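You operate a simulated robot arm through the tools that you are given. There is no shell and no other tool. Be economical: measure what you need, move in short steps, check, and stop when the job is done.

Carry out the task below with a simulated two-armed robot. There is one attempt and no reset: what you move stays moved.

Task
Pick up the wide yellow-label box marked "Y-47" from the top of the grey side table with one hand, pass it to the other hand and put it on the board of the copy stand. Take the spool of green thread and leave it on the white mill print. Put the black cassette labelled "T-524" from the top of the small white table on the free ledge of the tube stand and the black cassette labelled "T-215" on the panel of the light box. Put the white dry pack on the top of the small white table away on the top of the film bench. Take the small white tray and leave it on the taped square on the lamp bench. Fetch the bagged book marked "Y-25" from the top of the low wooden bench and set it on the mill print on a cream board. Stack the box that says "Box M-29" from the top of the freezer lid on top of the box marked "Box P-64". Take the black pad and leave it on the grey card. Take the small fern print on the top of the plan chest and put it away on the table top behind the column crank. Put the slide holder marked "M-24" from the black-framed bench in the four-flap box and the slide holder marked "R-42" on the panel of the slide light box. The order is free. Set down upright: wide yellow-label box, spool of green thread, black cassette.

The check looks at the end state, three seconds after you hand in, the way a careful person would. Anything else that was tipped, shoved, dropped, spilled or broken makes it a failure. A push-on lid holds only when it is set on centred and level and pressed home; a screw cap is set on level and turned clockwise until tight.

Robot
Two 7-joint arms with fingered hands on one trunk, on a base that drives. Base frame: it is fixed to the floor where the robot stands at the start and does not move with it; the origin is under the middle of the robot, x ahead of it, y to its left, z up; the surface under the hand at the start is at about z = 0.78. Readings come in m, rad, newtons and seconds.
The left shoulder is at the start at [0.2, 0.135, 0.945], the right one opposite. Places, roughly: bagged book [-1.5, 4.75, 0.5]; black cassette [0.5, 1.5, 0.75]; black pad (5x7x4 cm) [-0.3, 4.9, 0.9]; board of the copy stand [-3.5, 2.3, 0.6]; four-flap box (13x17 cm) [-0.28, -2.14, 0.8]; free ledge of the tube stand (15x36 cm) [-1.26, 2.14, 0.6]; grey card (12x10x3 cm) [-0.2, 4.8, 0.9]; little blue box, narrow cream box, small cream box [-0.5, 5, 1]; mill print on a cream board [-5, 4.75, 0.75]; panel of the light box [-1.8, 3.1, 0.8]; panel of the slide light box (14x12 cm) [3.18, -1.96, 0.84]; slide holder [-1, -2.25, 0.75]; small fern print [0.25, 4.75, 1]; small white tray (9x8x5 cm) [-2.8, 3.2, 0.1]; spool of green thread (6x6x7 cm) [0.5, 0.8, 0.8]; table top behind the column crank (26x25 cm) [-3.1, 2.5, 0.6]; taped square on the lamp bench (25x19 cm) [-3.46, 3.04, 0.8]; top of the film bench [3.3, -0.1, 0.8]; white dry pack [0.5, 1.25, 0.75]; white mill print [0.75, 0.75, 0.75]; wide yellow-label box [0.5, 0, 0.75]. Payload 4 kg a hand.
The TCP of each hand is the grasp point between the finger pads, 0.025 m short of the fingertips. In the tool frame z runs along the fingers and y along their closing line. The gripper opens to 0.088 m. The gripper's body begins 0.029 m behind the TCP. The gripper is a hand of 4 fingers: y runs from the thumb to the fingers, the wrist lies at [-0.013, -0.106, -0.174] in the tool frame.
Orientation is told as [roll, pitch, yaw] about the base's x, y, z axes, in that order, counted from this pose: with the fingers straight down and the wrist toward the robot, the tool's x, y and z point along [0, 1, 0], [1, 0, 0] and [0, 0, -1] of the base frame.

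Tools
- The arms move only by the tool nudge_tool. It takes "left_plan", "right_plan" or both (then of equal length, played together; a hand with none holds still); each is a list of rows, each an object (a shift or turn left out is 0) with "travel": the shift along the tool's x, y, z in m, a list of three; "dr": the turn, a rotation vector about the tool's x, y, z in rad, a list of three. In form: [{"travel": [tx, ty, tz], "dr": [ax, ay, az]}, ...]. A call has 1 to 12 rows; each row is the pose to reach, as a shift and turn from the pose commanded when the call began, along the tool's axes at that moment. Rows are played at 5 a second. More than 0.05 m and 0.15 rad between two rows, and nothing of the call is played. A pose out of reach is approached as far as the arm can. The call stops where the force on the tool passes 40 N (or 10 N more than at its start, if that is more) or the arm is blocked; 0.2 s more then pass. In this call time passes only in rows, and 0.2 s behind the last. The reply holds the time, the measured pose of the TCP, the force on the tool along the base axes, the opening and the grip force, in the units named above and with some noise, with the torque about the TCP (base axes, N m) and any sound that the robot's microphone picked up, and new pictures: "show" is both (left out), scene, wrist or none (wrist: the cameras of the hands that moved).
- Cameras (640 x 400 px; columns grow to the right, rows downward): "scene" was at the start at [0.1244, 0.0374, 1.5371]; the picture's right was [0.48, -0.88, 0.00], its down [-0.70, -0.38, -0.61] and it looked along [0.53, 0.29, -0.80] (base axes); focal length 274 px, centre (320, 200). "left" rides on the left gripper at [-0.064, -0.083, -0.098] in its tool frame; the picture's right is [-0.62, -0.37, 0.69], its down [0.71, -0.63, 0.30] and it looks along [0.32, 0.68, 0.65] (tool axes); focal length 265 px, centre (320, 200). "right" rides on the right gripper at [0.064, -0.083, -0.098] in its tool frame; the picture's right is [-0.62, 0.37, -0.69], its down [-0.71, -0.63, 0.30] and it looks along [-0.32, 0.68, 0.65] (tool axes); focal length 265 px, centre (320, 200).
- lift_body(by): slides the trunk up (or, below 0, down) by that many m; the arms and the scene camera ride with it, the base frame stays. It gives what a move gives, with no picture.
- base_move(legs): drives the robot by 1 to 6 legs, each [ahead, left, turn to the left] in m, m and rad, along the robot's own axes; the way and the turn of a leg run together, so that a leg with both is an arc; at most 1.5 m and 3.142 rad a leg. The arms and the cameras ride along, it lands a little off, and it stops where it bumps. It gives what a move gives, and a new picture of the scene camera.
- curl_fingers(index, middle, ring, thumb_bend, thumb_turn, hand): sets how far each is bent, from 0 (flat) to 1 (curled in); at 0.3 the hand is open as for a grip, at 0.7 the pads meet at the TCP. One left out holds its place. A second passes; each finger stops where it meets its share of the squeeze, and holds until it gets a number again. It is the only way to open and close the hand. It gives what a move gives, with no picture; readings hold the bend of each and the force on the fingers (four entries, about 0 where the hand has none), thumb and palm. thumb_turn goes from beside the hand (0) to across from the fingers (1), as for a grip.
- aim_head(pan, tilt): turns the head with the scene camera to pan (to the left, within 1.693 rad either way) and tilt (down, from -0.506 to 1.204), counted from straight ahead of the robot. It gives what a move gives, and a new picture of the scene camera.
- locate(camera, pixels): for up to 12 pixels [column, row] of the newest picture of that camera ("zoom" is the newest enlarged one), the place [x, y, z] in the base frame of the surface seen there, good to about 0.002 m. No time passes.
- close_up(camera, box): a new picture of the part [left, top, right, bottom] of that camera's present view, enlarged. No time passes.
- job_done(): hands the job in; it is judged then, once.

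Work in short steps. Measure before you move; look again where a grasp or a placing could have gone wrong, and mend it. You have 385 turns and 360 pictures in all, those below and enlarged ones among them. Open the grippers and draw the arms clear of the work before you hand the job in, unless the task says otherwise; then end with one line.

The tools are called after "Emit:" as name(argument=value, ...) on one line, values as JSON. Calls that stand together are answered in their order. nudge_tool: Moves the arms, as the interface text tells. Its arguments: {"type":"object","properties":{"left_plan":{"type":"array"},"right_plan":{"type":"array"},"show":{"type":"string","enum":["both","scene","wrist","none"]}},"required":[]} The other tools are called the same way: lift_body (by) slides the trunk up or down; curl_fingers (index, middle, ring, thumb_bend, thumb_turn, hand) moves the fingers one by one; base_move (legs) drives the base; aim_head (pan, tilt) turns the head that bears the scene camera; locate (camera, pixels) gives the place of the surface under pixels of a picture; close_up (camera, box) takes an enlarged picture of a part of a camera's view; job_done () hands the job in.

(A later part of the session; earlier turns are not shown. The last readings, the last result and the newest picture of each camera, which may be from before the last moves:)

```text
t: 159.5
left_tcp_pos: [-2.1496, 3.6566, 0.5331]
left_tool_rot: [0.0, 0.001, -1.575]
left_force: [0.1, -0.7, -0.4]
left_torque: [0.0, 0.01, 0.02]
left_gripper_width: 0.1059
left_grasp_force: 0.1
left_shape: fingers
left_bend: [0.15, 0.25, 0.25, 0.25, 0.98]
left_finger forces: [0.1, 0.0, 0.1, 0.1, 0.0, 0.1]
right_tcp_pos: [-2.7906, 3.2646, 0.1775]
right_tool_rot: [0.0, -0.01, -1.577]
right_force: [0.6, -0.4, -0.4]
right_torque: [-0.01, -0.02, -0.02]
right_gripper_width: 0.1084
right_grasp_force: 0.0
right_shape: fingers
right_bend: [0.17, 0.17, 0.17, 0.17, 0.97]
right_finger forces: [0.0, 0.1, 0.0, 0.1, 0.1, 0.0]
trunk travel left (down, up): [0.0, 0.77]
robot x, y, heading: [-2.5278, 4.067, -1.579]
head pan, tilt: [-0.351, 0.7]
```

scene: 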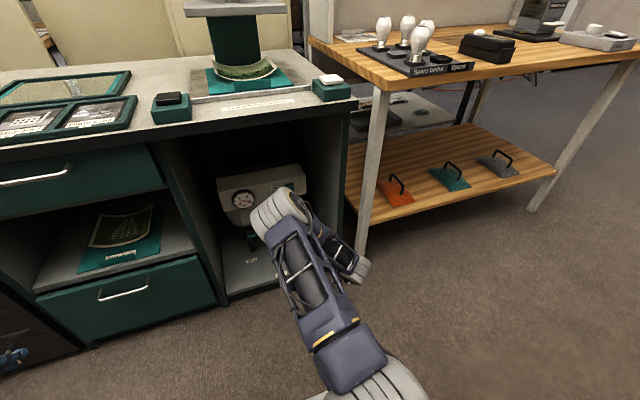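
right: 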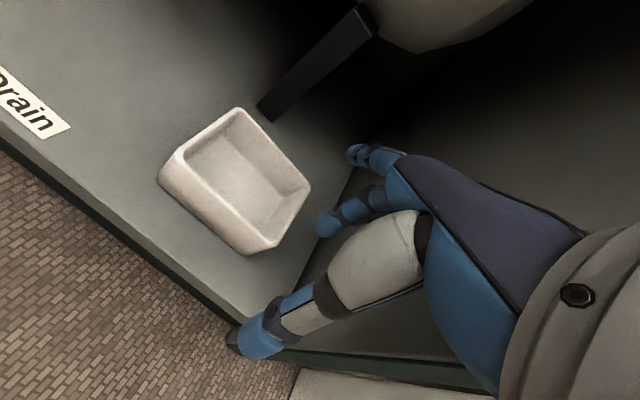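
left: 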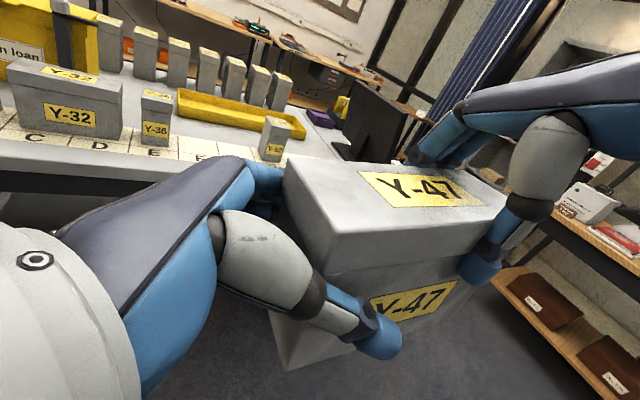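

The lever stands at (−2.714,3.12), 2 cm behind where the fingers will be. I move over the tray and look before descending.

Emit:
nudge_tool(right_plan=[{"travel": [0.02, 0.02, 0], "dr": [-0.009, 0, 0]}, {"travel": [0.036, 0.044, 0], "dr": [-0.009, 0, 0]}, {"travel": [0.036, 0.044, 0.025], "dr": [-0.009, 0, 0]}], show="wrist")

```text
t: 160.3
left_tcp_pos: [-2.1491, 3.6573, 0.533]
left_tool_rot: [0.001, 0.002, -1.575]
left_force: [0.0, 0.3, 0.7]
left_torque: [0.0, 0.0, 0.01]
left_gripper_width: 0.106
left_grasp_force: 0.1
left_shape: fingers
left_bend: [0.15, 0.25, 0.25, 0.25, 0.98]
left_finger forces: [0.0, 0.0, 0.0, 0.0, 0.0, 0.0]
right_tcp_pos: [-2.7529, 3.2203, 0.1547]
right_tool_rot: [0.0, -0.018, -1.577]
right_force: [1.1, 0.2, 0.2]
right_torque: [0.03, 0.02, -0.01]
right_gripper_width: 0.1085
right_grasp_force: 0.1
right_shape: fingers
right_bend: [0.17, 0.17, 0.17, 0.17, 0.97]
right_finger forces: [0.0, 0.1, 0.0, 0.0, 0.0, 0.1]
trunk travel left (down, up): [0.0, 0.77]
robot x, y, heading: [-2.5189, 4.0678, -1.573]
head pan, tilt: [-0.351, 0.7]
```

right: 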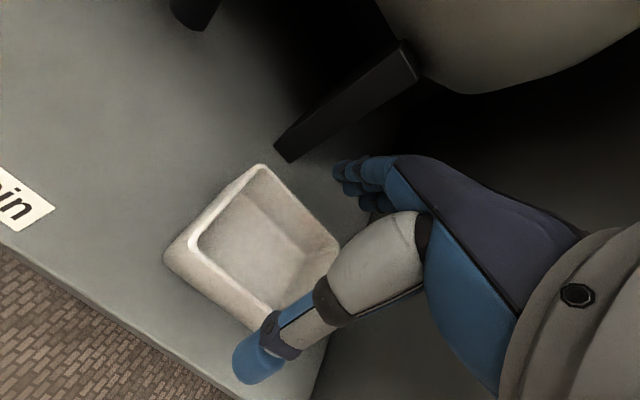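

Straddling works. I descend 0.044 m and close.

Emit:
nudge_tool(right_plan=[{"travel": [0, 0, 0.02], "dr": [0.018, 0, 0]}, {"travel": [0, 0, 0.043], "dr": [0.018, 0, 0]}], show="none")

Emit:
curl_fingers(hand="right", index=0.6, middle=0.6, ring=0.6, thumb_bend=0.6)

Emit:
nudge_tool(right_plan=[{"travel": [0, 0, -0.02]}, {"travel": [0, 0, -0.05]}], show="wrist")

```text
t: 160.9
left_tcp_pos: [-2.1495, 3.6578, 0.5324]
left_tool_rot: [0.001, 0.001, -1.576]
left_force: [0.3, -0.1, 0.1]
left_torque: [0.04, -0.02, 0.02]
left_gripper_width: 0.1058
left_grasp_force: 0.1
left_shape: fingers
left_bend: [0.15, 0.25, 0.25, 0.25, 0.98]
left_finger forces: [0.1, 0.0, 0.1, 0.0, 0.0, 0.0]
right_tcp_pos: [-2.7533, 3.2196, 0.1109]
right_tool_rot: [0.002, 0.002, -1.577]
right_force: [0.5, -0.4, 0.8]
right_torque: [0.02, 0.01, 0.05]
right_gripper_width: 0.1089
right_grasp_force: 0.1
right_shape: fingers
right_bend: [0.17, 0.17, 0.17, 0.17, 0.97]
right_finger forces: [0.0, 0.0, 0.0, 0.0, 0.0, 0.0]
trunk travel left (down, up): [0.0, 0.77]
robot x, y, heading: [-2.5262, 4.0663, -1.574]
head pan, tilt: [-0.351, 0.7]
```

```text
t: 161.9
left_tcp_pos: [-2.1495, 3.6567, 0.5322]
left_tool_rot: [0.0, 0.0, -1.577]
left_force: [-1.1, 0.2, 1.1]
left_torque: [0.0, 0.0, 0.0]
left_gripper_width: 0.1059
left_grasp_force: 0.1
left_shape: fingers
left_bend: [0.15, 0.25, 0.25, 0.25, 0.98]
left_finger forces: [0.0, 0.0, 0.0, 0.0, 0.0, 0.0]
right_tcp_pos: [-2.7525, 3.2198, 0.113]
right_tool_rot: [0.0, -0.003, -1.577]
right_force: [0.9, -1.6, 9.0]
right_torque: [-0.42, 0.04, 0.13]
right_gripper_width: 0.08
right_grasp_force: 32.7
right_shape: fingers
right_bend: [0.27, 0.42, 0.41, 0.43, 0.95]
right_finger forces: [15.9, 8.1, 9.0, 0.0, 32.5, 0.1]
trunk travel left (down, up): [0.0, 0.77]
robot x, y, heading: [-2.5187, 4.0703, -1.572]
head pan, tilt: [-0.351, 0.7]
```

```text
t: 162.5
left_tcp_pos: [-2.1485, 3.6567, 0.5309]
left_tool_rot: [0.001, 0.001, -1.576]
left_force: [-0.4, -0.3, 0.7]
left_torque: [0.0, -0.03, 0.0]
left_gripper_width: 0.1058
left_grasp_force: 0.1
left_shape: fingers
left_bend: [0.15, 0.25, 0.25, 0.25, 0.98]
left_finger forces: [0.0, 0.1, 0.0, 0.0, 0.0, 0.1]
right_tcp_pos: [-2.7543, 3.221, 0.1612]
right_tool_rot: [0.0, 0.002, -1.576]
right_force: [-0.7, 0.7, -0.3]
right_torque: [-0.01, 0.0, 0.03]
right_gripper_width: 0.0798
right_grasp_force: 30.3
right_shape: fingers
right_bend: [0.27, 0.42, 0.41, 0.44, 0.94]
right_finger forces: [13.7, 7.3, 8.2, 0.1, 31.4, 0.0]
trunk travel left (down, up): [0.0, 0.77]
robot x, y, heading: [-2.5231, 4.0671, -1.572]
head pan, tilt: [-0.351, 0.7]
```

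right: 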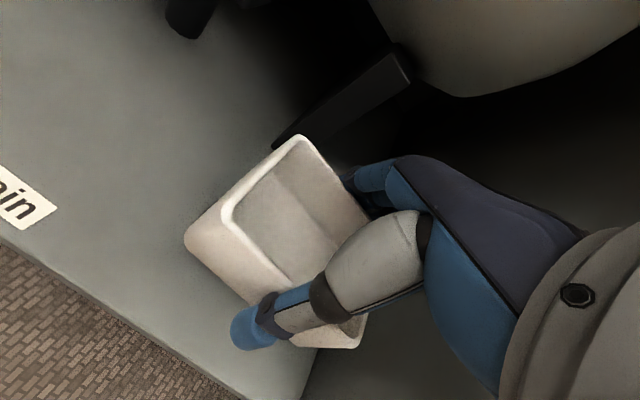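

Firm hold. I draw the hand out of the bay and raise it, then lift the trunk.

Emit:
nudge_tool(right_plan=[{"travel": [0, -0.045, 0]}, {"travel": [0, -0.09, 0]}, {"travel": [0, -0.135, 0]}, {"travel": [0, -0.18, 0]}, {"travel": [0, -0.18, -0.05]}, {"travel": [0, -0.18, -0.1]}, {"travel": [0, -0.18, -0.15]}, {"travel": [0, -0.18, -0.2]}, {"travel": [0, -0.18, -0.25]}, {"travel": [0, -0.18, -0.3]}, {"travel": [0, -0.18, -0.35]}, {"travel": [0, -0.18, -0.4]}], show="none")

Emit:
lift_body(by=0.4)

Emit:
lift_body(by=0.15)

Emit:
base_move(legs=[[0, -0.7, 0], [0.2, 0, 0]])

```text
t: 165.1
left_tcp_pos: [-2.1497, 3.6573, 0.5317]
left_tool_rot: [0.002, 0.001, -1.577]
left_force: [-0.4, -0.2, 0.3]
left_torque: [0.03, 0.01, 0.03]
left_gripper_width: 0.1054
left_grasp_force: 0.0
left_shape: fingers
left_bend: [0.15, 0.25, 0.25, 0.25, 0.98]
left_finger forces: [0.0, 0.0, 0.1, 0.0, 0.0, 0.1]
right_tcp_pos: [-2.7538, 3.3978, 0.5636]
right_tool_rot: [0.001, -0.002, -1.577]
right_force: [0.1, 0.6, -0.5]
right_torque: [-0.01, 0.0, 0.0]
right_gripper_width: 0.0793
right_grasp_force: 28.3
right_shape: fingers
right_bend: [0.27, 0.43, 0.41, 0.45, 0.94]
right_finger forces: [12.3, 7.1, 8.1, 0.0, 29.1, 0.0]
trunk travel left (down, up): [0.0, 0.77]
robot x, y, heading: [-2.5241, 4.0679, -1.57]
head pan, tilt: [-0.351, 0.7]
```

```text
t: 168.9
left_tcp_pos: [-2.1495, 3.658, 0.9321]
left_tool_rot: [0.001, 0.001, -1.577]
left_force: [0.5, 0.6, -0.4]
left_torque: [-0.02, 0.02, 0.01]
left_gripper_width: 0.1057
left_grasp_force: 0.1
left_shape: fingers
left_bend: [0.15, 0.25, 0.25, 0.25, 0.98]
left_finger forces: [0.1, 0.0, 0.0, 0.0, 0.1, 0.1]
right_tcp_pos: [-2.7531, 3.3999, 0.9641]
right_tool_rot: [0.001, 0.0, -1.576]
right_force: [0.6, -0.9, 0.1]
right_torque: [0.04, 0.03, 0.01]
right_gripper_width: 0.0792
right_grasp_force: 28.1
right_shape: fingers
right_bend: [0.27, 0.43, 0.41, 0.45, 0.94]
right_finger forces: [12.2, 7.1, 8.1, 0.0, 29.0, 0.1]
trunk travel left (down, up): [-0.4, 0.37]
robot x, y, heading: [-2.5235, 4.0664, -1.575]
head pan, tilt: [-0.351, 0.7]
```

```text
t: 170.7
left_tcp_pos: [-2.1492, 3.6569, 1.0815]
left_tool_rot: [0.002, 0.002, -1.577]
left_force: [-0.5, 1.2, -0.1]
left_torque: [-0.01, -0.01, -0.04]
left_gripper_width: 0.1057
left_grasp_force: 0.0
left_shape: fingers
left_bend: [0.15, 0.25, 0.25, 0.25, 0.98]
left_finger forces: [0.0, 0.0, 0.0, 0.0, 0.1, 0.0]
right_tcp_pos: [-2.7534, 3.3989, 1.1137]
right_tool_rot: [-0.001, -0.001, -1.576]
right_force: [-0.1, 0.1, -0.6]
right_torque: [0.03, 0.02, -0.04]
right_gripper_width: 0.0794
right_grasp_force: 27.9
right_shape: fingers
right_bend: [0.27, 0.43, 0.41, 0.45, 0.94]
right_finger forces: [12.2, 7.1, 8.1, 0.0, 29.1, 0.0]
trunk travel left (down, up): [-0.55, 0.22]
robot x, y, heading: [-2.524, 4.0674, -1.577]
head pan, tilt: [-0.351, 0.7]
```

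```text
t: 175.7
left_tcp_pos: [-2.8496, 3.4546, 1.0817]
left_tool_rot: [0.0, 0.002, -1.576]
left_force: [-0.1, 0.2, 0.1]
left_torque: [-0.04, 0.0, 0.0]
left_gripper_width: 0.1056
left_grasp_force: 0.0
left_shape: fingers
left_bend: [0.15, 0.25, 0.25, 0.25, 0.98]
left_finger forces: [0.0, 0.1, 0.0, 0.0, 0.0, 0.0]
right_tcp_pos: [-3.4555, 3.1989, 1.1131]
right_tool_rot: [0.0, -0.001, -1.576]
right_force: [-0.3, 0.0, -0.7]
right_torque: [-0.01, -0.05, -0.02]
right_gripper_width: 0.0789
right_grasp_force: 28.7
right_shape: fingers
right_bend: [0.27, 0.43, 0.41, 0.45, 0.94]
right_finger forces: [12.2, 7.0, 8.2, 0.1, 29.2, 0.0]
trunk travel left (down, up): [-0.55, 0.22]
robot x, y, heading: [-3.2257, 3.8685, -1.575]
head pan, tilt: [-0.351, 0.7]
```

scene: 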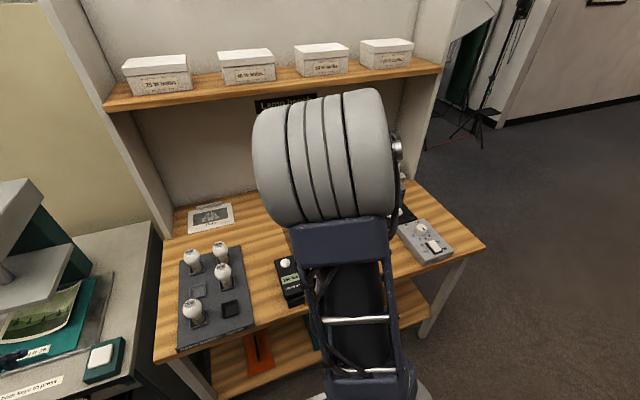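

I lower part-way, then go forward over the taped square (centre ≈ (−3.475,3.045)).

Emit:
nudge_tool(right_plan=[{"travel": [-0.02, 0, 0.04]}, {"travel": [-0.022, 0, 0.09]}, {"travel": [-0.022, 0, 0.13]}, {"travel": [-0.022, 0, 0.17]}, {"travel": [-0.022, 0.05, 0.18]}, {"travel": [-0.022, 0.1, 0.19]}, {"travel": [-0.022, 0.145, 0.2]}, {"travel": [-0.022, 0.15, 0.24]}, {"travel": [-0.022, 0.15, 0.265]}], show="both")

```text
refused: row 5 steps farther than a row can; nothing moved
```

Emit:
nudge_tool(right_plan=[{"travel": [-0.02, 0, 0.04]}, {"travel": [-0.022, 0, 0.085]}, {"travel": [-0.022, 0, 0.13]}, {"travel": [-0.022, 0, 0.17]}, {"travel": [-0.022, 0.045, 0.18]}, {"travel": [-0.022, 0.09, 0.19]}, {"travel": [-0.022, 0.135, 0.2]}, {"travel": [-0.022, 0.15, 0.24]}, {"travel": [-0.022, 0.15, 0.265]}], show="both")

```text
t: 177.7
left_tcp_pos: [-2.8515, 3.4557, 1.0826]
left_tool_rot: [0.0, -0.001, -1.577]
left_force: [0.0, 0.1, 0.7]
left_torque: [-0.03, -0.02, -0.01]
left_gripper_width: 0.106
left_grasp_force: 0.1
left_shape: fingers
left_bend: [0.15, 0.25, 0.25, 0.25, 0.98]
left_finger forces: [0.0, 0.1, 0.0, 0.0, 0.1, 0.0]
right_tcp_pos: [-3.4795, 3.0486, 0.8477]
right_tool_rot: [-0.001, 0.0, -1.577]
right_force: [-0.7, -0.4, -1.0]
right_torque: [0.01, 0.04, 0.0]
right_gripper_width: 0.0786
right_grasp_force: 28.0
right_shape: fingers
right_bend: [0.28, 0.43, 0.42, 0.46, 0.94]
right_finger forces: [11.7, 6.9, 7.9, 0.0, 28.2, 0.0]
trunk travel left (down, up): [-0.55, 0.22]
robot x, y, heading: [-3.2213, 3.8654, -1.577]
head pan, tilt: [-0.351, 0.7]
```

scene: 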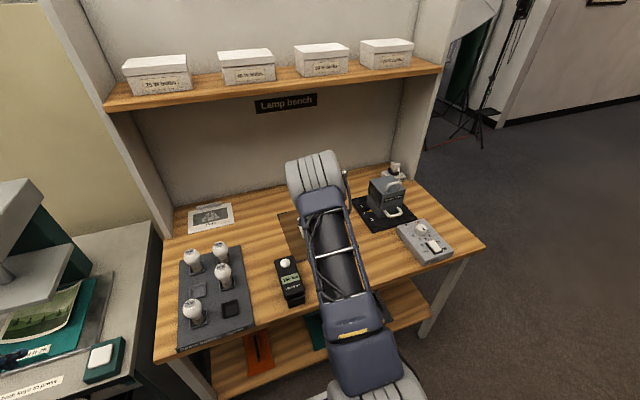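
right: 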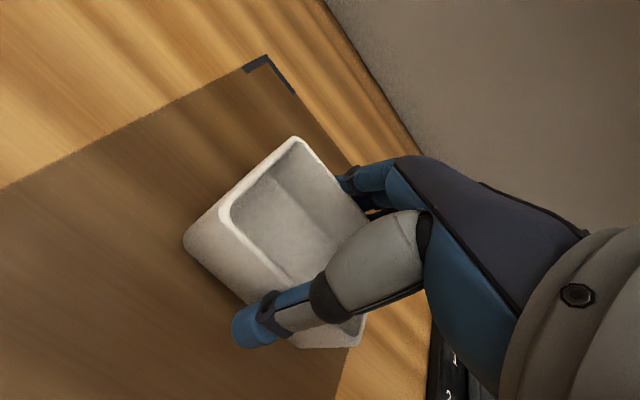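

I check the tray's place relative to the square's edges.

Emit:
locate(camera="right", pixels=[[265, 62], [335, 150], [345, 375], [20, 190], [295, 140], [190, 240], [140, 120], [180, 350]])

```text
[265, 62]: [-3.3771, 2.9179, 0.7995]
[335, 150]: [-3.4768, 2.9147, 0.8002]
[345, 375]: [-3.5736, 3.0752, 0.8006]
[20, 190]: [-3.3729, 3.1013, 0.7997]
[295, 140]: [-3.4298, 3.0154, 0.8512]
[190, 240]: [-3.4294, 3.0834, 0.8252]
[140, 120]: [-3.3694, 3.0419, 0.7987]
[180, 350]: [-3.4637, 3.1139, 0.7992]
```

Well centred. I lower the last 1.4 cm and release.

Emit:
nudge_tool(right_plan=[{"travel": [0, 0, 0.009]}, {"travel": [0, 0, 0.014]}], show="none")

Emit:
curl_fingers(hand="right", index=0.15, middle=0.17, ring=0.17, thumb_bend=0.15)

Emit:
nudge_tool(right_plan=[{"travel": [0, 0, -0.03]}, {"travel": [0, 0, -0.07]}, {"travel": [0, -0.04, -0.1]}, {"travel": [0, -0.08, -0.13]}, {"travel": [0, -0.12, -0.16]}, {"travel": [0, -0.16, -0.19]}, {"travel": [0, -0.2, -0.22]}, {"travel": [0, -0.245, -0.235]}, {"travel": [0, -0.29, -0.25]}, {"travel": [0, -0.33, -0.25]}], show="scene")

```text
t: 178.3
left_tcp_pos: [-2.8496, 3.455, 1.0828]
left_tool_rot: [0.001, 0.0, -1.578]
left_force: [0.3, 0.6, -0.5]
left_torque: [0.01, 0.01, 0.0]
left_gripper_width: 0.1058
left_grasp_force: 0.2
left_shape: fingers
left_bend: [0.15, 0.25, 0.25, 0.25, 0.98]
left_finger forces: [0.0, 0.0, 0.0, 0.0, 0.0, 0.1]
right_tcp_pos: [-3.4794, 3.0484, 0.8356]
right_tool_rot: [0.002, -0.002, -1.578]
right_force: [-0.3, 1.5, 5.2]
right_torque: [-0.15, -0.12, -0.01]
right_gripper_width: 0.0786
right_grasp_force: 29.9
right_shape: fingers
right_bend: [0.28, 0.43, 0.42, 0.46, 0.94]
right_finger forces: [13.9, 7.0, 8.1, 0.0, 30.5, 0.1]
trunk travel left (down, up): [-0.55, 0.22]
robot x, y, heading: [-3.2233, 3.8664, -1.575]
head pan, tilt: [-0.351, 0.7]
```

```text
t: 179.3
left_tcp_pos: [-2.8512, 3.4551, 1.0832]
left_tool_rot: [0.0, 0.001, -1.577]
left_force: [0.2, -0.7, 0.4]
left_torque: [0.02, -0.01, 0.0]
left_gripper_width: 0.1059
left_grasp_force: 0.0
left_shape: fingers
left_bend: [0.15, 0.25, 0.25, 0.25, 0.98]
left_finger forces: [0.0, 0.1, 0.0, 0.0, 0.0, 0.0]
right_tcp_pos: [-3.4788, 3.0478, 0.8353]
right_tool_rot: [0.001, -0.001, -1.576]
right_force: [-1.0, 1.2, -0.3]
right_torque: [0.02, -0.01, -0.01]
right_gripper_width: 0.1121
right_grasp_force: 0.0
right_shape: fingers
right_bend: [0.15, 0.17, 0.17, 0.15, 0.97]
right_finger forces: [0.0, 0.0, 0.0, 0.1, 0.0, 0.1]
trunk travel left (down, up): [-0.55, 0.22]
robot x, y, heading: [-3.2237, 3.8638, -1.575]
head pan, tilt: [-0.351, 0.7]
```

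```text
t: 181.5
left_tcp_pos: [-2.8499, 3.4555, 1.0824]
left_tool_rot: [-0.001, 0.003, -1.575]
left_force: [-0.2, -1.0, 0.6]
left_torque: [0.02, -0.04, 0.01]
left_gripper_width: 0.1059
left_grasp_force: 0.0
left_shape: fingers
left_bend: [0.15, 0.25, 0.25, 0.25, 0.98]
left_finger forces: [0.1, 0.0, 0.0, 0.0, 0.0, 0.0]
right_tcp_pos: [-3.4759, 3.3785, 1.0851]
right_tool_rot: [0.001, 0.001, -1.576]
right_force: [-0.1, 0.6, 0.2]
right_torque: [0.04, 0.01, -0.03]
right_gripper_width: 0.1123
right_grasp_force: 0.1
right_shape: fingers
right_bend: [0.15, 0.17, 0.17, 0.15, 0.97]
right_finger forces: [0.0, 0.1, 0.0, 0.0, 0.0, 0.1]
trunk travel left (down, up): [-0.55, 0.22]
robot x, y, heading: [-3.2224, 3.869, -1.574]
head pan, tilt: [-0.351, 0.7]
```

scene: 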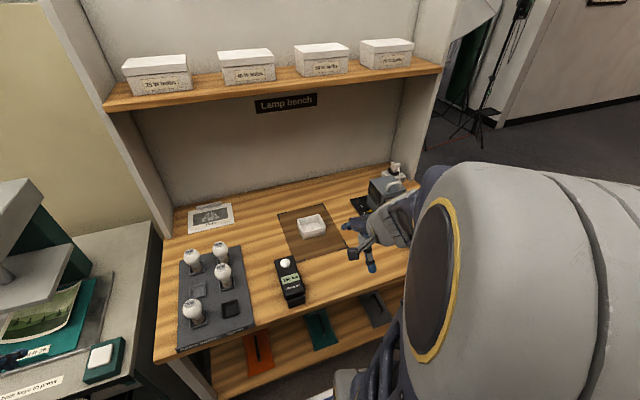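

The tray sits on the square. Next I slide east along the aisle toward the freezer and turn to face it.

Emit:
base_move(legs=[[0, 1.4, 0], [0, 0.95, 0], [0, 0, 3.14]])

Emit:
aim_head(pan=-0.1, tilt=0.6)

```text
t: 200.4
left_tcp_pos: [-1.2547, 4.3051, 1.0833]
left_tool_rot: [-0.001, 0.002, 1.577]
left_force: [0.1, 0.7, -0.2]
left_torque: [-0.06, -0.04, 0.0]
left_gripper_width: 0.1059
left_grasp_force: 0.0
left_shape: fingers
left_bend: [0.15, 0.25, 0.25, 0.25, 0.98]
left_finger forces: [0.1, 0.1, 0.0, 0.0, 0.0, 0.0]
right_tcp_pos: [-0.6292, 4.3902, 1.0857]
right_tool_rot: [0.001, -0.001, 1.576]
right_force: [0.5, 0.6, 0.7]
right_torque: [-0.01, 0.01, 0.02]
right_gripper_width: 0.1119
right_grasp_force: 0.1
right_shape: fingers
right_bend: [0.15, 0.17, 0.17, 0.15, 0.97]
right_finger forces: [0.0, 0.0, 0.0, 0.0, 0.1, 0.0]
trunk travel left (down, up): [-0.55, 0.22]
robot x, y, heading: [-0.8744, 3.8994, 1.579]
head pan, tilt: [-0.351, 0.7]
```

scene: 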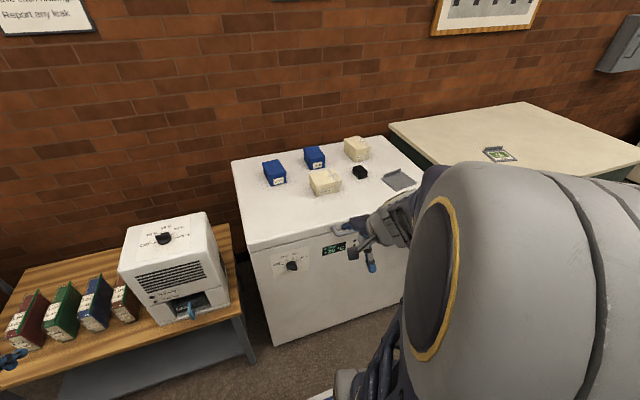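

```text
t: 201.1
left_tcp_pos: [-1.2563, 4.3054, 1.0825]
left_tool_rot: [0.001, 0.003, 1.577]
left_force: [0.0, 0.1, 0.6]
left_torque: [-0.02, 0.0, -0.04]
left_gripper_width: 0.1058
left_grasp_force: 0.1
left_shape: fingers
left_bend: [0.15, 0.25, 0.25, 0.25, 0.98]
left_finger forces: [0.0, 0.0, 0.0, 0.0, 0.1, 0.0]
right_tcp_pos: [-0.629, 4.3887, 1.0844]
right_tool_rot: [0.001, -0.001, 1.579]
right_force: [0.0, -0.4, -0.4]
right_torque: [0.01, 0.01, 0.03]
right_gripper_width: 0.1122
right_grasp_force: 0.0
right_shape: fingers
right_bend: [0.15, 0.17, 0.17, 0.15, 0.97]
right_finger forces: [0.1, 0.0, 0.1, 0.0, 0.0, 0.0]
trunk travel left (down, up): [-0.55, 0.22]
robot x, y, heading: [-0.8803, 3.8984, 1.578]
head pan, tilt: [-0.099, 0.6]
```

scene: 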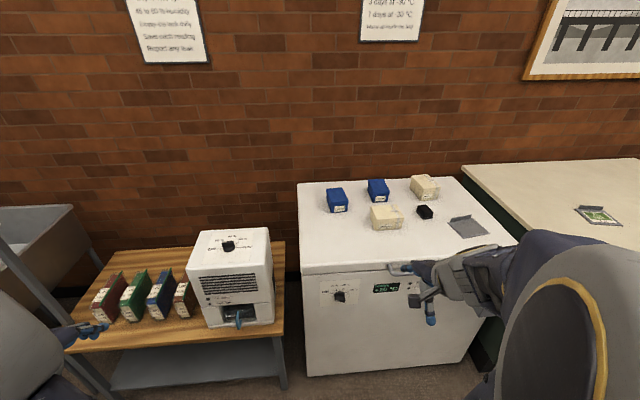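

The freezer lid carries blue and cream boxes, the black pad (425,212) and grey card (467,226). I zoom to read the labels.

Emit:
close_up(camera="scene", box=[310, 165, 500, 245])

Emit:
locate(camera="scene", pixels=[[386, 212], [424, 209], [467, 226], [377, 184], [337, 194], [424, 182], [320, 265], [490, 238], [425, 220], [597, 215]])

```text
3.37 times, centred on (405, 205) of scene
```

zoom: 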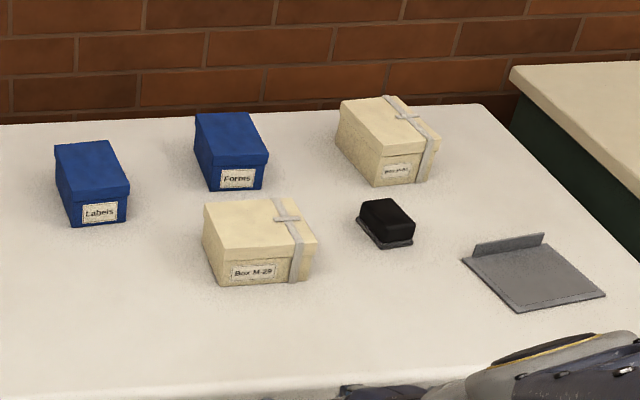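

```text
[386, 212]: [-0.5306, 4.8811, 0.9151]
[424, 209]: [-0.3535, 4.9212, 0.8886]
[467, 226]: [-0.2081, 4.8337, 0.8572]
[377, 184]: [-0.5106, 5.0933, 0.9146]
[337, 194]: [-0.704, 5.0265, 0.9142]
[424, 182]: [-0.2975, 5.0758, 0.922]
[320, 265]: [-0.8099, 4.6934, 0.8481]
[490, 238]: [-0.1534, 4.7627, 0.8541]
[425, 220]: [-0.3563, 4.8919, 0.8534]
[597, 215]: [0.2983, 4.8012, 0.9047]
```

M-29 is the front cream box; I drive closer to work over the lid.

Emit:
base_move(legs=[[0.27, -0.33, 0]])

Emit:
aim_head(pan=-0.15, tilt=0.75)

Emit:
close_up(camera="scene", box=[220, 100, 480, 270])

```text
t: 203.7
left_tcp_pos: [-0.925, 4.5762, 1.082]
left_tool_rot: [0.0, 0.002, 1.578]
left_force: [0.4, 0.3, 0.3]
left_torque: [0.01, 0.02, 0.01]
left_gripper_width: 0.1058
left_grasp_force: 0.0
left_shape: fingers
left_bend: [0.15, 0.25, 0.25, 0.25, 0.98]
left_finger forces: [0.0, 0.0, 0.0, 0.1, 0.1, 0.0]
right_tcp_pos: [-0.3004, 4.6591, 1.0856]
right_tool_rot: [0.0, 0.0, 1.576]
right_force: [0.5, -0.8, 0.0]
right_torque: [-0.05, 0.0, 0.0]
right_gripper_width: 0.1123
right_grasp_force: 0.3
right_shape: fingers
right_bend: [0.15, 0.17, 0.17, 0.15, 0.97]
right_finger forces: [0.0, 0.1, 0.0, 0.0, 0.0, 0.1]
trunk travel left (down, up): [-0.55, 0.22]
robot x, y, heading: [-0.5449, 4.1701, 1.574]
head pan, tilt: [-0.099, 0.6]
```

scene: 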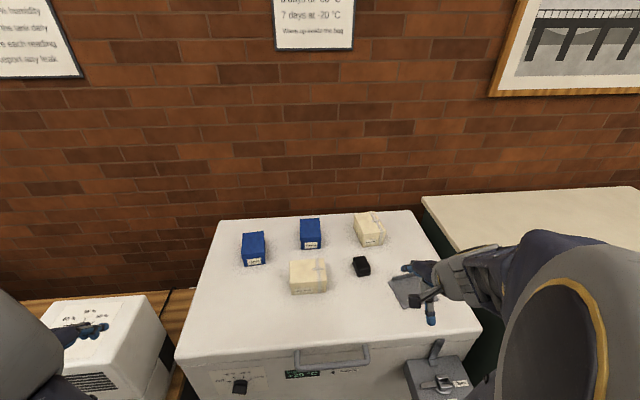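

```text
t: 204.4
left_tcp_pos: [-0.9248, 4.5754, 1.0814]
left_tool_rot: [0.0, 0.001, 1.577]
left_force: [-0.3, 0.1, 0.8]
left_torque: [0.03, -0.02, -0.02]
left_gripper_width: 0.1058
left_grasp_force: 0.0
left_shape: fingers
left_bend: [0.15, 0.25, 0.25, 0.25, 0.98]
left_finger forces: [0.0, 0.1, 0.0, 0.0, 0.0, 0.0]
right_tcp_pos: [-0.3012, 4.6587, 1.0853]
right_tool_rot: [0.0, 0.0, 1.578]
right_force: [-0.2, 0.3, -0.4]
right_torque: [0.01, 0.01, 0.02]
right_gripper_width: 0.1122
right_grasp_force: 0.1
right_shape: fingers
right_bend: [0.15, 0.17, 0.17, 0.15, 0.97]
right_finger forces: [0.0, 0.1, 0.0, 0.0, 0.0, 0.0]
trunk travel left (down, up): [-0.55, 0.22]
robot x, y, heading: [-0.5477, 4.1681, 1.582]
head pan, tilt: [-0.15, 0.75]
```

scene: 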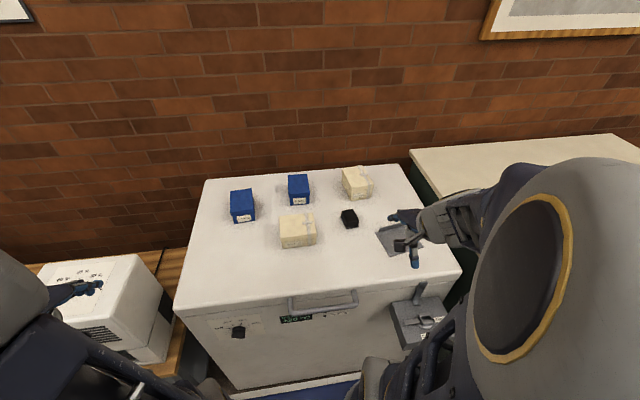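

```text
2.35 times, centred on (350, 185) of scene
```

zoom: 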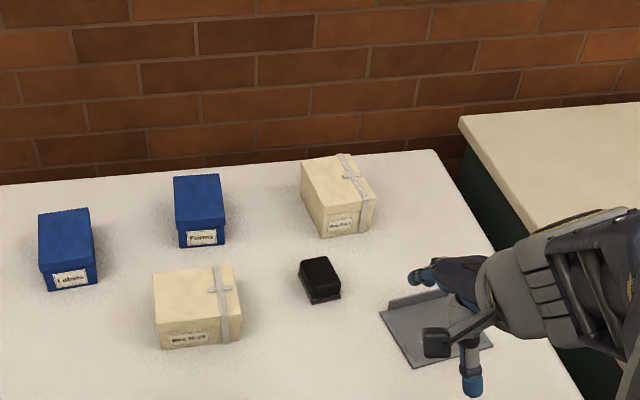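

I measure the corners of M-29, P-64 and the pad, and read P-64's label.

Emit:
locate(camera="zoom", pixels=[[156, 277], [230, 268], [236, 305], [160, 316], [305, 165], [345, 159], [369, 187], [328, 203], [305, 262], [328, 258], [338, 285], [313, 290]])

Emit:
close_up(camera="scene", box=[330, 155, 390, 205])

```text
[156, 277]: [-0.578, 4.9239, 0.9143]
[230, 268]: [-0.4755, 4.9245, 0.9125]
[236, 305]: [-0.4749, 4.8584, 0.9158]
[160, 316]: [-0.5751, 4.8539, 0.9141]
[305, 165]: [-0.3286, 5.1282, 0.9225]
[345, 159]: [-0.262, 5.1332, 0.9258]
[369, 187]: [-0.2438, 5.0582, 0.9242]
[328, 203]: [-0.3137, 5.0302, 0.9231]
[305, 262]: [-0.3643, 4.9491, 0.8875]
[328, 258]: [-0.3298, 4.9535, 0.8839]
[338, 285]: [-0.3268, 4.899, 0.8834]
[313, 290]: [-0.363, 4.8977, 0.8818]
```

```text
8.00 times, centred on (360, 180) of scene
```

zoom: 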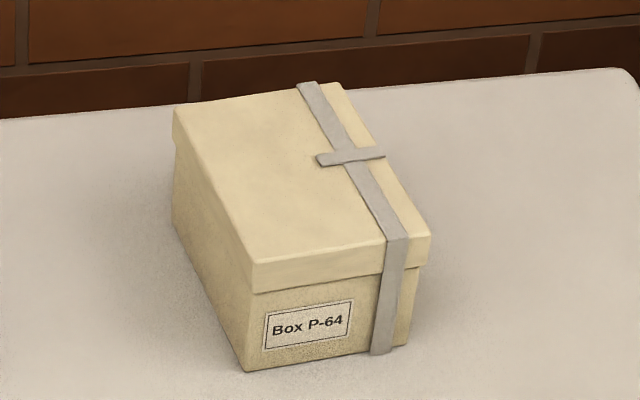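

Confirmed P-64. I get its exact corners and pre-open the right hand.

Emit:
locate(camera="zoom", pixels=[[182, 118], [340, 92], [422, 234], [258, 258], [300, 180], [250, 365], [405, 340], [345, 160], [220, 195]])

Emit:
nudge_tool(right_plan=[{"travel": [-0.03, 0.04, 0]}, {"travel": [0.07, 0.08, 0]}], show="none")

```text
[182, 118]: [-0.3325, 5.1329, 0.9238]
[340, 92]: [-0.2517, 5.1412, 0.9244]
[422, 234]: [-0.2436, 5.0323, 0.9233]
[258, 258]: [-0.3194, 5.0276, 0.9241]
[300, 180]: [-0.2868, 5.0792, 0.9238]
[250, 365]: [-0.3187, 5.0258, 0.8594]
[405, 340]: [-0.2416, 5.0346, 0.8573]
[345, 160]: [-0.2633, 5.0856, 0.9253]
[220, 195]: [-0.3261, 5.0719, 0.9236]
```

```text
refused: row 2 steps farther than a row can; nothing moved
```

I move the right hand above M-29 (centre ≈ (−0.526,4.889)) and part-way down.

Emit:
nudge_tool(right_plan=[{"travel": [0.032, 0.033, 0]}, {"travel": [0.064, 0.066, 0]}, {"travel": [0.096, 0.099, 0]}, {"travel": [0.128, 0.132, 0]}, {"travel": [0.16, 0.165, 0]}, {"travel": [0.192, 0.198, 0]}, {"travel": [0.222, 0.23, 0]}, {"travel": [0.222, 0.23, 0.045]}, {"travel": [0.222, 0.23, 0.09]}], show="wrist")

```text
t: 206.4
left_tcp_pos: [-0.9251, 4.5745, 1.0828]
left_tool_rot: [0.0, 0.001, 1.576]
left_force: [0.2, 0.4, 0.7]
left_torque: [0.03, 0.0, 0.01]
left_gripper_width: 0.1059
left_grasp_force: 0.1
left_shape: fingers
left_bend: [0.15, 0.25, 0.25, 0.25, 0.98]
left_finger forces: [0.1, 0.1, 0.2, 0.0, 0.0, 0.1]
right_tcp_pos: [-0.5248, 4.8894, 0.9957]
right_tool_rot: [-0.001, -0.002, 1.572]
right_force: [0.5, 0.4, -0.5]
right_torque: [0.02, -0.02, 0.0]
right_gripper_width: 0.1123
right_grasp_force: 0.1
right_shape: fingers
right_bend: [0.15, 0.17, 0.17, 0.15, 0.97]
right_finger forces: [0.1, 0.0, 0.1, 0.0, 0.1, 0.0]
trunk travel left (down, up): [-0.55, 0.22]
robot x, y, heading: [-0.5491, 4.1656, 1.576]
head pan, tilt: [-0.15, 0.75]
```

right: 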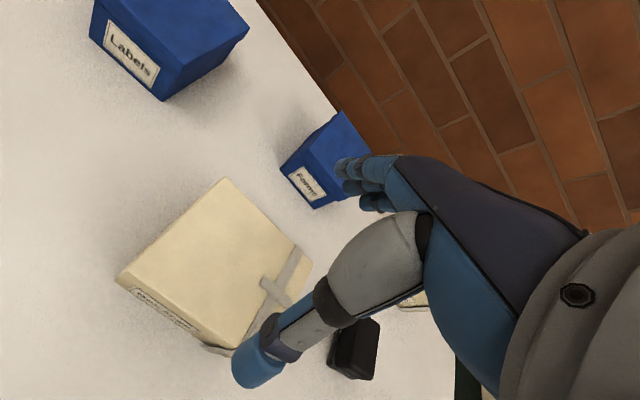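

Aligned. I descend and grip.

Emit:
nudge_tool(right_plan=[{"travel": [0, 0, 0.03]}, {"travel": [0, 0, 0.06]}, {"travel": [0, 0, 0.091]}], show="none")

Emit:
curl_fingers(hand="right", index=0.6, middle=0.6, ring=0.6, thumb_bend=0.6)

Emit:
nudge_tool(right_plan=[{"travel": [0, 0, -0.03]}, {"travel": [0, 0, -0.07]}, {"travel": [0, 0, -0.11]}], show="wrist")

```text
t: 207.2
left_tcp_pos: [-0.9257, 4.5747, 1.0825]
left_tool_rot: [-0.002, 0.001, 1.575]
left_force: [-0.5, -1.0, -0.1]
left_torque: [0.01, 0.02, -0.02]
left_gripper_width: 0.1058
left_grasp_force: 0.0
left_shape: fingers
left_bend: [0.15, 0.25, 0.25, 0.25, 0.98]
left_finger forces: [0.0, 0.0, 0.0, 0.0, 0.0, 0.1]
right_tcp_pos: [-0.5234, 4.8882, 0.9063]
right_tool_rot: [0.002, -0.001, 1.575]
right_force: [0.3, -3.3, 4.7]
right_torque: [-0.18, 0.01, -0.02]
right_gripper_width: 0.1148
right_grasp_force: 2.4
right_shape: fingers
right_bend: [0.15, 0.17, 0.17, 0.11, 0.97]
right_finger forces: [0.0, 0.0, 0.0, 0.0, 5.1, 0.0]
trunk travel left (down, up): [-0.55, 0.22]
robot x, y, heading: [-0.5483, 4.1635, 1.579]
head pan, tilt: [-0.15, 0.75]
```

```text
t: 208.2
left_tcp_pos: [-0.9247, 4.5751, 1.0831]
left_tool_rot: [0.001, 0.0, 1.576]
left_force: [-0.5, 0.3, -0.2]
left_torque: [-0.04, 0.01, 0.0]
left_gripper_width: 0.1058
left_grasp_force: 0.0
left_shape: fingers
left_bend: [0.15, 0.25, 0.25, 0.25, 0.98]
left_finger forces: [0.0, 0.0, 0.0, 0.0, 0.0, 0.0]
right_tcp_pos: [-0.5241, 4.8865, 0.9064]
right_tool_rot: [0.003, -0.003, 1.576]
right_force: [1.8, -0.1, 23.4]
right_torque: [-0.18, 0.05, 0.51]
right_gripper_width: 0.1019
right_grasp_force: 41.2
right_shape: fingers
right_bend: [0.19, 0.35, 0.29, 0.25, 0.96]
right_finger forces: [14.8, 9.5, 14.6, 0.0, 43.2, 0.0]
trunk travel left (down, up): [-0.55, 0.22]
robot x, y, heading: [-0.5491, 4.1699, 1.58]
head pan, tilt: [-0.15, 0.75]
```

```text
t: 209.0
left_tcp_pos: [-0.9259, 4.576, 1.0814]
left_tool_rot: [-0.001, 0.002, 1.576]
left_force: [0.2, 0.0, 0.3]
left_torque: [-0.01, 0.03, 0.0]
left_gripper_width: 0.1058
left_grasp_force: 0.1
left_shape: fingers
left_bend: [0.15, 0.25, 0.25, 0.25, 0.98]
left_finger forces: [0.0, 0.1, 0.0, 0.0, 0.1, 0.0]
right_tcp_pos: [-0.523, 4.8873, 1.0153]
right_tool_rot: [0.001, -0.001, 1.576]
right_force: [0.4, -0.3, -3.4]
right_torque: [-0.03, 0.0, 0.0]
right_gripper_width: 0.1004
right_grasp_force: 32.9
right_shape: fingers
right_bend: [0.19, 0.36, 0.3, 0.31, 0.93]
right_finger forces: [12.6, 8.9, 11.5, 0.1, 32.6, 0.0]
trunk travel left (down, up): [-0.55, 0.22]
robot x, y, heading: [-0.5442, 4.1692, 1.58]
head pan, tilt: [-0.15, 0.75]
```

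right: 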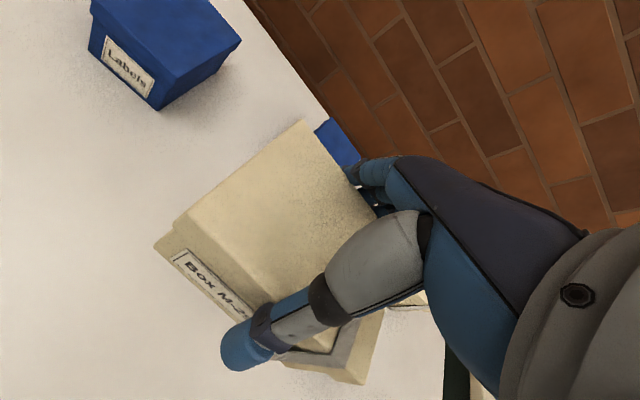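

Lifted. I check its levelness.

Emit:
locate(camera="right", pixels=[[195, 215], [295, 140], [260, 290], [280, 210], [165, 245], [230, 180], [360, 370], [315, 175]])

```text
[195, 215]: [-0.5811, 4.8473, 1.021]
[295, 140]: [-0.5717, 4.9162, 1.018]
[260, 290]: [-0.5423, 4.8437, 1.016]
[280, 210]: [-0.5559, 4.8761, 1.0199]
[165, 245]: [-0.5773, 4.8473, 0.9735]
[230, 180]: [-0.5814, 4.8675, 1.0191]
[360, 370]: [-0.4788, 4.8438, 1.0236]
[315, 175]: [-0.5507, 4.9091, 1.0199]
```

Level. I carry it to above P-64 (centre ≈ (−0.286,5.083)), turning 0.1 rad to match.

Emit:
nudge_tool(right_plan=[{"travel": [-0.02, 0.01, -0.03]}, {"travel": [-0.055, 0.035, -0.05], "dr": [0, 0, -0.03]}, {"travel": [-0.09, 0.065, -0.05], "dr": [0, 0, -0.06]}, {"travel": [-0.125, 0.095, -0.05], "dr": [0, 0, -0.1]}, {"travel": [-0.16, 0.125, -0.05], "dr": [0, 0, -0.1]}, {"travel": [-0.195, 0.155, -0.05], "dr": [0, 0, -0.1]}, {"travel": [-0.23, 0.185, -0.05], "dr": [0, 0, -0.1]}, {"travel": [-0.242, 0.2, -0.04], "dr": [0, 0, -0.1]}, {"travel": [-0.242, 0.2, -0.01], "dr": [0, 0, -0.1]}], show="both")

```text
t: 211.0
left_tcp_pos: [-0.9259, 4.5745, 1.0824]
left_tool_rot: [0.001, 0.002, 1.576]
left_force: [-0.4, -0.2, 0.1]
left_torque: [0.02, 0.02, 0.0]
left_gripper_width: 0.106
left_grasp_force: 0.3
left_shape: fingers
left_bend: [0.15, 0.25, 0.25, 0.25, 0.98]
left_finger forces: [0.0, 0.1, 0.1, 0.0, 0.1, 0.0]
right_tcp_pos: [-0.2826, 5.0899, 1.0227]
right_tool_rot: [0.0, 0.0, 1.676]
right_force: [0.0, 0.2, -2.8]
right_torque: [-0.01, 0.01, 0.0]
right_gripper_width: 0.1
right_grasp_force: 31.3
right_shape: fingers
right_bend: [0.19, 0.36, 0.3, 0.32, 0.93]
right_finger forces: [11.7, 9.2, 11.0, 0.1, 31.3, 0.0]
trunk travel left (down, up): [-0.55, 0.22]
robot x, y, heading: [-0.5473, 4.1673, 1.577]
head pan, tilt: [-0.15, 0.75]
```

scene: 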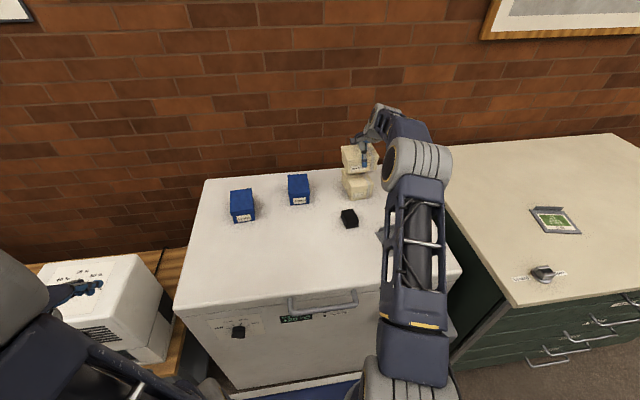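
right: 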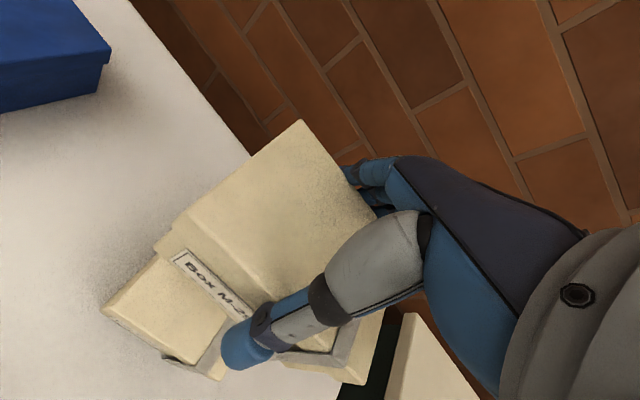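

I zoom to check alignment over P-64.

Emit:
close_up(camera="scene", box=[320, 130, 400, 210])

Emit:
locate(camera="right", pixels=[[195, 215], [297, 130], [170, 245], [110, 305], [215, 370], [340, 375]])

```text
5.00 times, centred on (360, 170) of scene
```

zoom: 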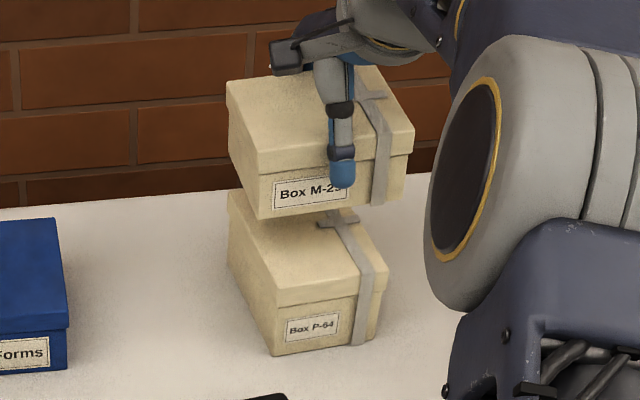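

```text
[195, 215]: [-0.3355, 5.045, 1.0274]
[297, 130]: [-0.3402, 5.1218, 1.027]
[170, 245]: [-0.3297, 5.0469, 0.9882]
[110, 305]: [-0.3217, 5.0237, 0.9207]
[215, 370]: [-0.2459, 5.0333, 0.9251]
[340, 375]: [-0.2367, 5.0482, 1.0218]
```

Centred. I lower onto P-64 until contact and release.

Emit:
nudge_tool(right_plan=[{"travel": [0, -0.003, 0.015]}, {"travel": [0, -0.004, 0.03]}, {"travel": [0, -0.004, 0.036]}], show="none")

Emit:
close_up(camera="scene", box=[320, 130, 400, 210])

```text
t: 211.8
left_tcp_pos: [-0.9252, 4.5764, 1.0824]
left_tool_rot: [0.0, 0.0, 1.575]
left_force: [-0.1, 0.0, -0.9]
left_torque: [-0.01, 0.01, 0.02]
left_gripper_width: 0.1059
left_grasp_force: 0.1
left_shape: fingers
left_bend: [0.15, 0.25, 0.25, 0.25, 0.98]
left_finger forces: [0.1, 0.0, 0.1, 0.0, 0.0, 0.1]
right_tcp_pos: [-0.2824, 5.0851, 0.9878]
right_tool_rot: [0.0, 0.0, 1.676]
right_force: [0.0, -0.3, -3.0]
right_torque: [-0.04, -0.04, 0.01]
right_gripper_width: 0.0995
right_grasp_force: 31.4
right_shape: fingers
right_bend: [0.19, 0.36, 0.3, 0.32, 0.93]
right_finger forces: [11.7, 9.1, 11.2, 0.0, 31.3, 0.1]
trunk travel left (down, up): [-0.55, 0.22]
robot x, y, heading: [-0.5451, 4.1684, 1.581]
head pan, tilt: [-0.15, 0.75]
```

```text
5.00 times, centred on (360, 170) of scene
```

zoom: 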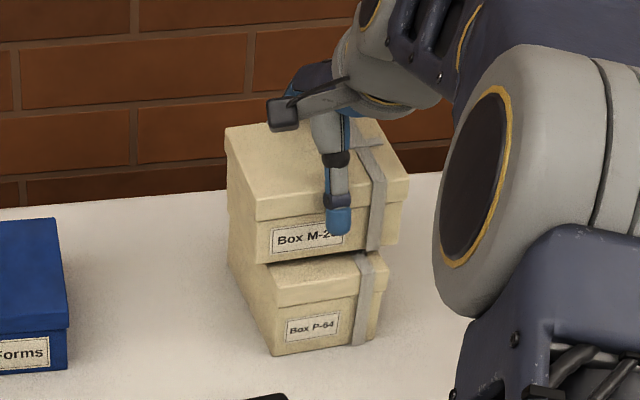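

Still about 4 mm above; I go down a little more until contact.

Emit:
nudge_tool(right_plan=[{"travel": [0, 0, 0.003]}, {"travel": [0, 0, 0.006]}, {"travel": [0, 0, 0.008]}], show="none")

```text
t: 212.6
left_tcp_pos: [-0.9244, 4.575, 1.0822]
left_tool_rot: [0.001, 0.002, 1.575]
left_force: [0.1, -0.5, 0.5]
left_torque: [0.02, 0.0, 0.03]
left_gripper_width: 0.106
left_grasp_force: 0.2
left_shape: fingers
left_bend: [0.15, 0.25, 0.25, 0.25, 0.98]
left_finger forces: [0.0, 0.0, 0.0, 0.0, 0.1, 0.0]
right_tcp_pos: [-0.2828, 5.0845, 0.9803]
right_tool_rot: [-0.002, -0.002, 1.677]
right_force: [0.8, -0.2, -1.3]
right_torque: [0.03, 0.03, 0.03]
right_gripper_width: 0.0999
right_grasp_force: 32.5
right_shape: fingers
right_bend: [0.19, 0.36, 0.3, 0.32, 0.93]
right_finger forces: [12.6, 8.9, 11.1, 0.0, 32.2, 0.1]
trunk travel left (down, up): [-0.55, 0.22]
robot x, y, heading: [-0.547, 4.1631, 1.576]
head pan, tilt: [-0.15, 0.75]
```

Weight is starting to be supported; 3 mm more, then release.

Emit:
nudge_tool(right_plan=[{"travel": [0, 0, 0.0015]}, {"travel": [0, 0, 0.003]}], show="none")

Emit:
curl_fingers(hand="right", index=0.08, middle=0.12, ring=0.12, thumb_bend=0.08)

Emit:
nudge_tool(right_plan=[{"travel": [0, 0, -0.02]}, {"travel": [0, 0, -0.05]}, {"travel": [0, 0, -0.09]}, {"travel": [0, -0.05, -0.09]}, {"travel": [0, -0.1, -0.09], "dr": [0, 0, 0.1]}], show="scene")

```text
t: 213.2
left_tcp_pos: [-0.9254, 4.5759, 1.082]
left_tool_rot: [0.0, 0.0, 1.577]
left_force: [-0.6, 1.0, 0.1]
left_torque: [-0.04, -0.01, 0.02]
left_gripper_width: 0.1058
left_grasp_force: 0.0
left_shape: fingers
left_bend: [0.15, 0.25, 0.25, 0.25, 0.98]
left_finger forces: [0.0, 0.1, 0.1, 0.0, 0.1, 0.1]
right_tcp_pos: [-0.2822, 5.0849, 0.9794]
right_tool_rot: [0.001, -0.004, 1.676]
right_force: [1.8, -1.5, 5.4]
right_torque: [0.02, 0.18, 0.05]
right_gripper_width: 0.0999
right_grasp_force: 35.3
right_shape: fingers
right_bend: [0.19, 0.36, 0.3, 0.32, 0.93]
right_finger forces: [14.6, 8.7, 11.4, 0.1, 35.1, 0.0]
trunk travel left (down, up): [-0.55, 0.22]
robot x, y, heading: [-0.5499, 4.1655, 1.581]
head pan, tilt: [-0.15, 0.75]
```

```text
t: 214.2
left_tcp_pos: [-0.9262, 4.575, 1.0829]
left_tool_rot: [0.001, 0.003, 1.576]
left_force: [0.3, -0.3, -0.1]
left_torque: [-0.01, -0.02, 0.0]
left_gripper_width: 0.106
left_grasp_force: 0.0
left_shape: fingers
left_bend: [0.15, 0.25, 0.25, 0.25, 0.98]
left_finger forces: [0.0, 0.1, 0.0, 0.1, 0.0, 0.0]
right_tcp_pos: [-0.2834, 5.0854, 0.9777]
right_tool_rot: [-0.001, 0.0, 1.674]
right_force: [0.2, -0.2, 0.3]
right_torque: [0.01, -0.04, 0.01]
right_gripper_width: 0.1226
right_grasp_force: 0.0
right_shape: fingers
right_bend: [0.08, 0.12, 0.12, 0.08, 0.97]
right_finger forces: [0.0, 0.0, 0.0, 0.0, 0.0, 0.0]
trunk travel left (down, up): [-0.55, 0.22]
robot x, y, heading: [-0.5454, 4.1667, 1.575]
head pan, tilt: [-0.15, 0.75]
```

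```text
t: 215.4
left_tcp_pos: [-0.9256, 4.5744, 1.0816]
left_tool_rot: [0.0, 0.001, 1.576]
left_force: [0.4, 0.0, -0.4]
left_torque: [0.01, 0.0, -0.03]
left_gripper_width: 0.1056
left_grasp_force: 0.0
left_shape: fingers
left_bend: [0.15, 0.25, 0.25, 0.25, 0.98]
left_finger forces: [0.0, 0.1, 0.0, 0.1, 0.0, 0.0]
right_tcp_pos: [-0.271, 4.9845, 1.0684]
right_tool_rot: [0.001, -0.002, 1.577]
right_force: [-0.1, 0.4, -1.2]
right_torque: [-0.03, -0.05, 0.05]
right_gripper_width: 0.1229
right_grasp_force: 0.0
right_shape: fingers
right_bend: [0.08, 0.12, 0.12, 0.08, 0.97]
right_finger forces: [0.1, 0.1, 0.1, 0.0, 0.1, 0.0]
trunk travel left (down, up): [-0.55, 0.22]
robot x, y, heading: [-0.5494, 4.164, 1.579]
head pan, tilt: [-0.15, 0.75]
```

scene: 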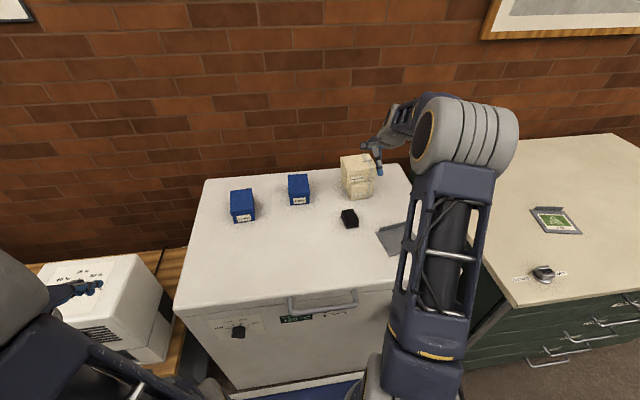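

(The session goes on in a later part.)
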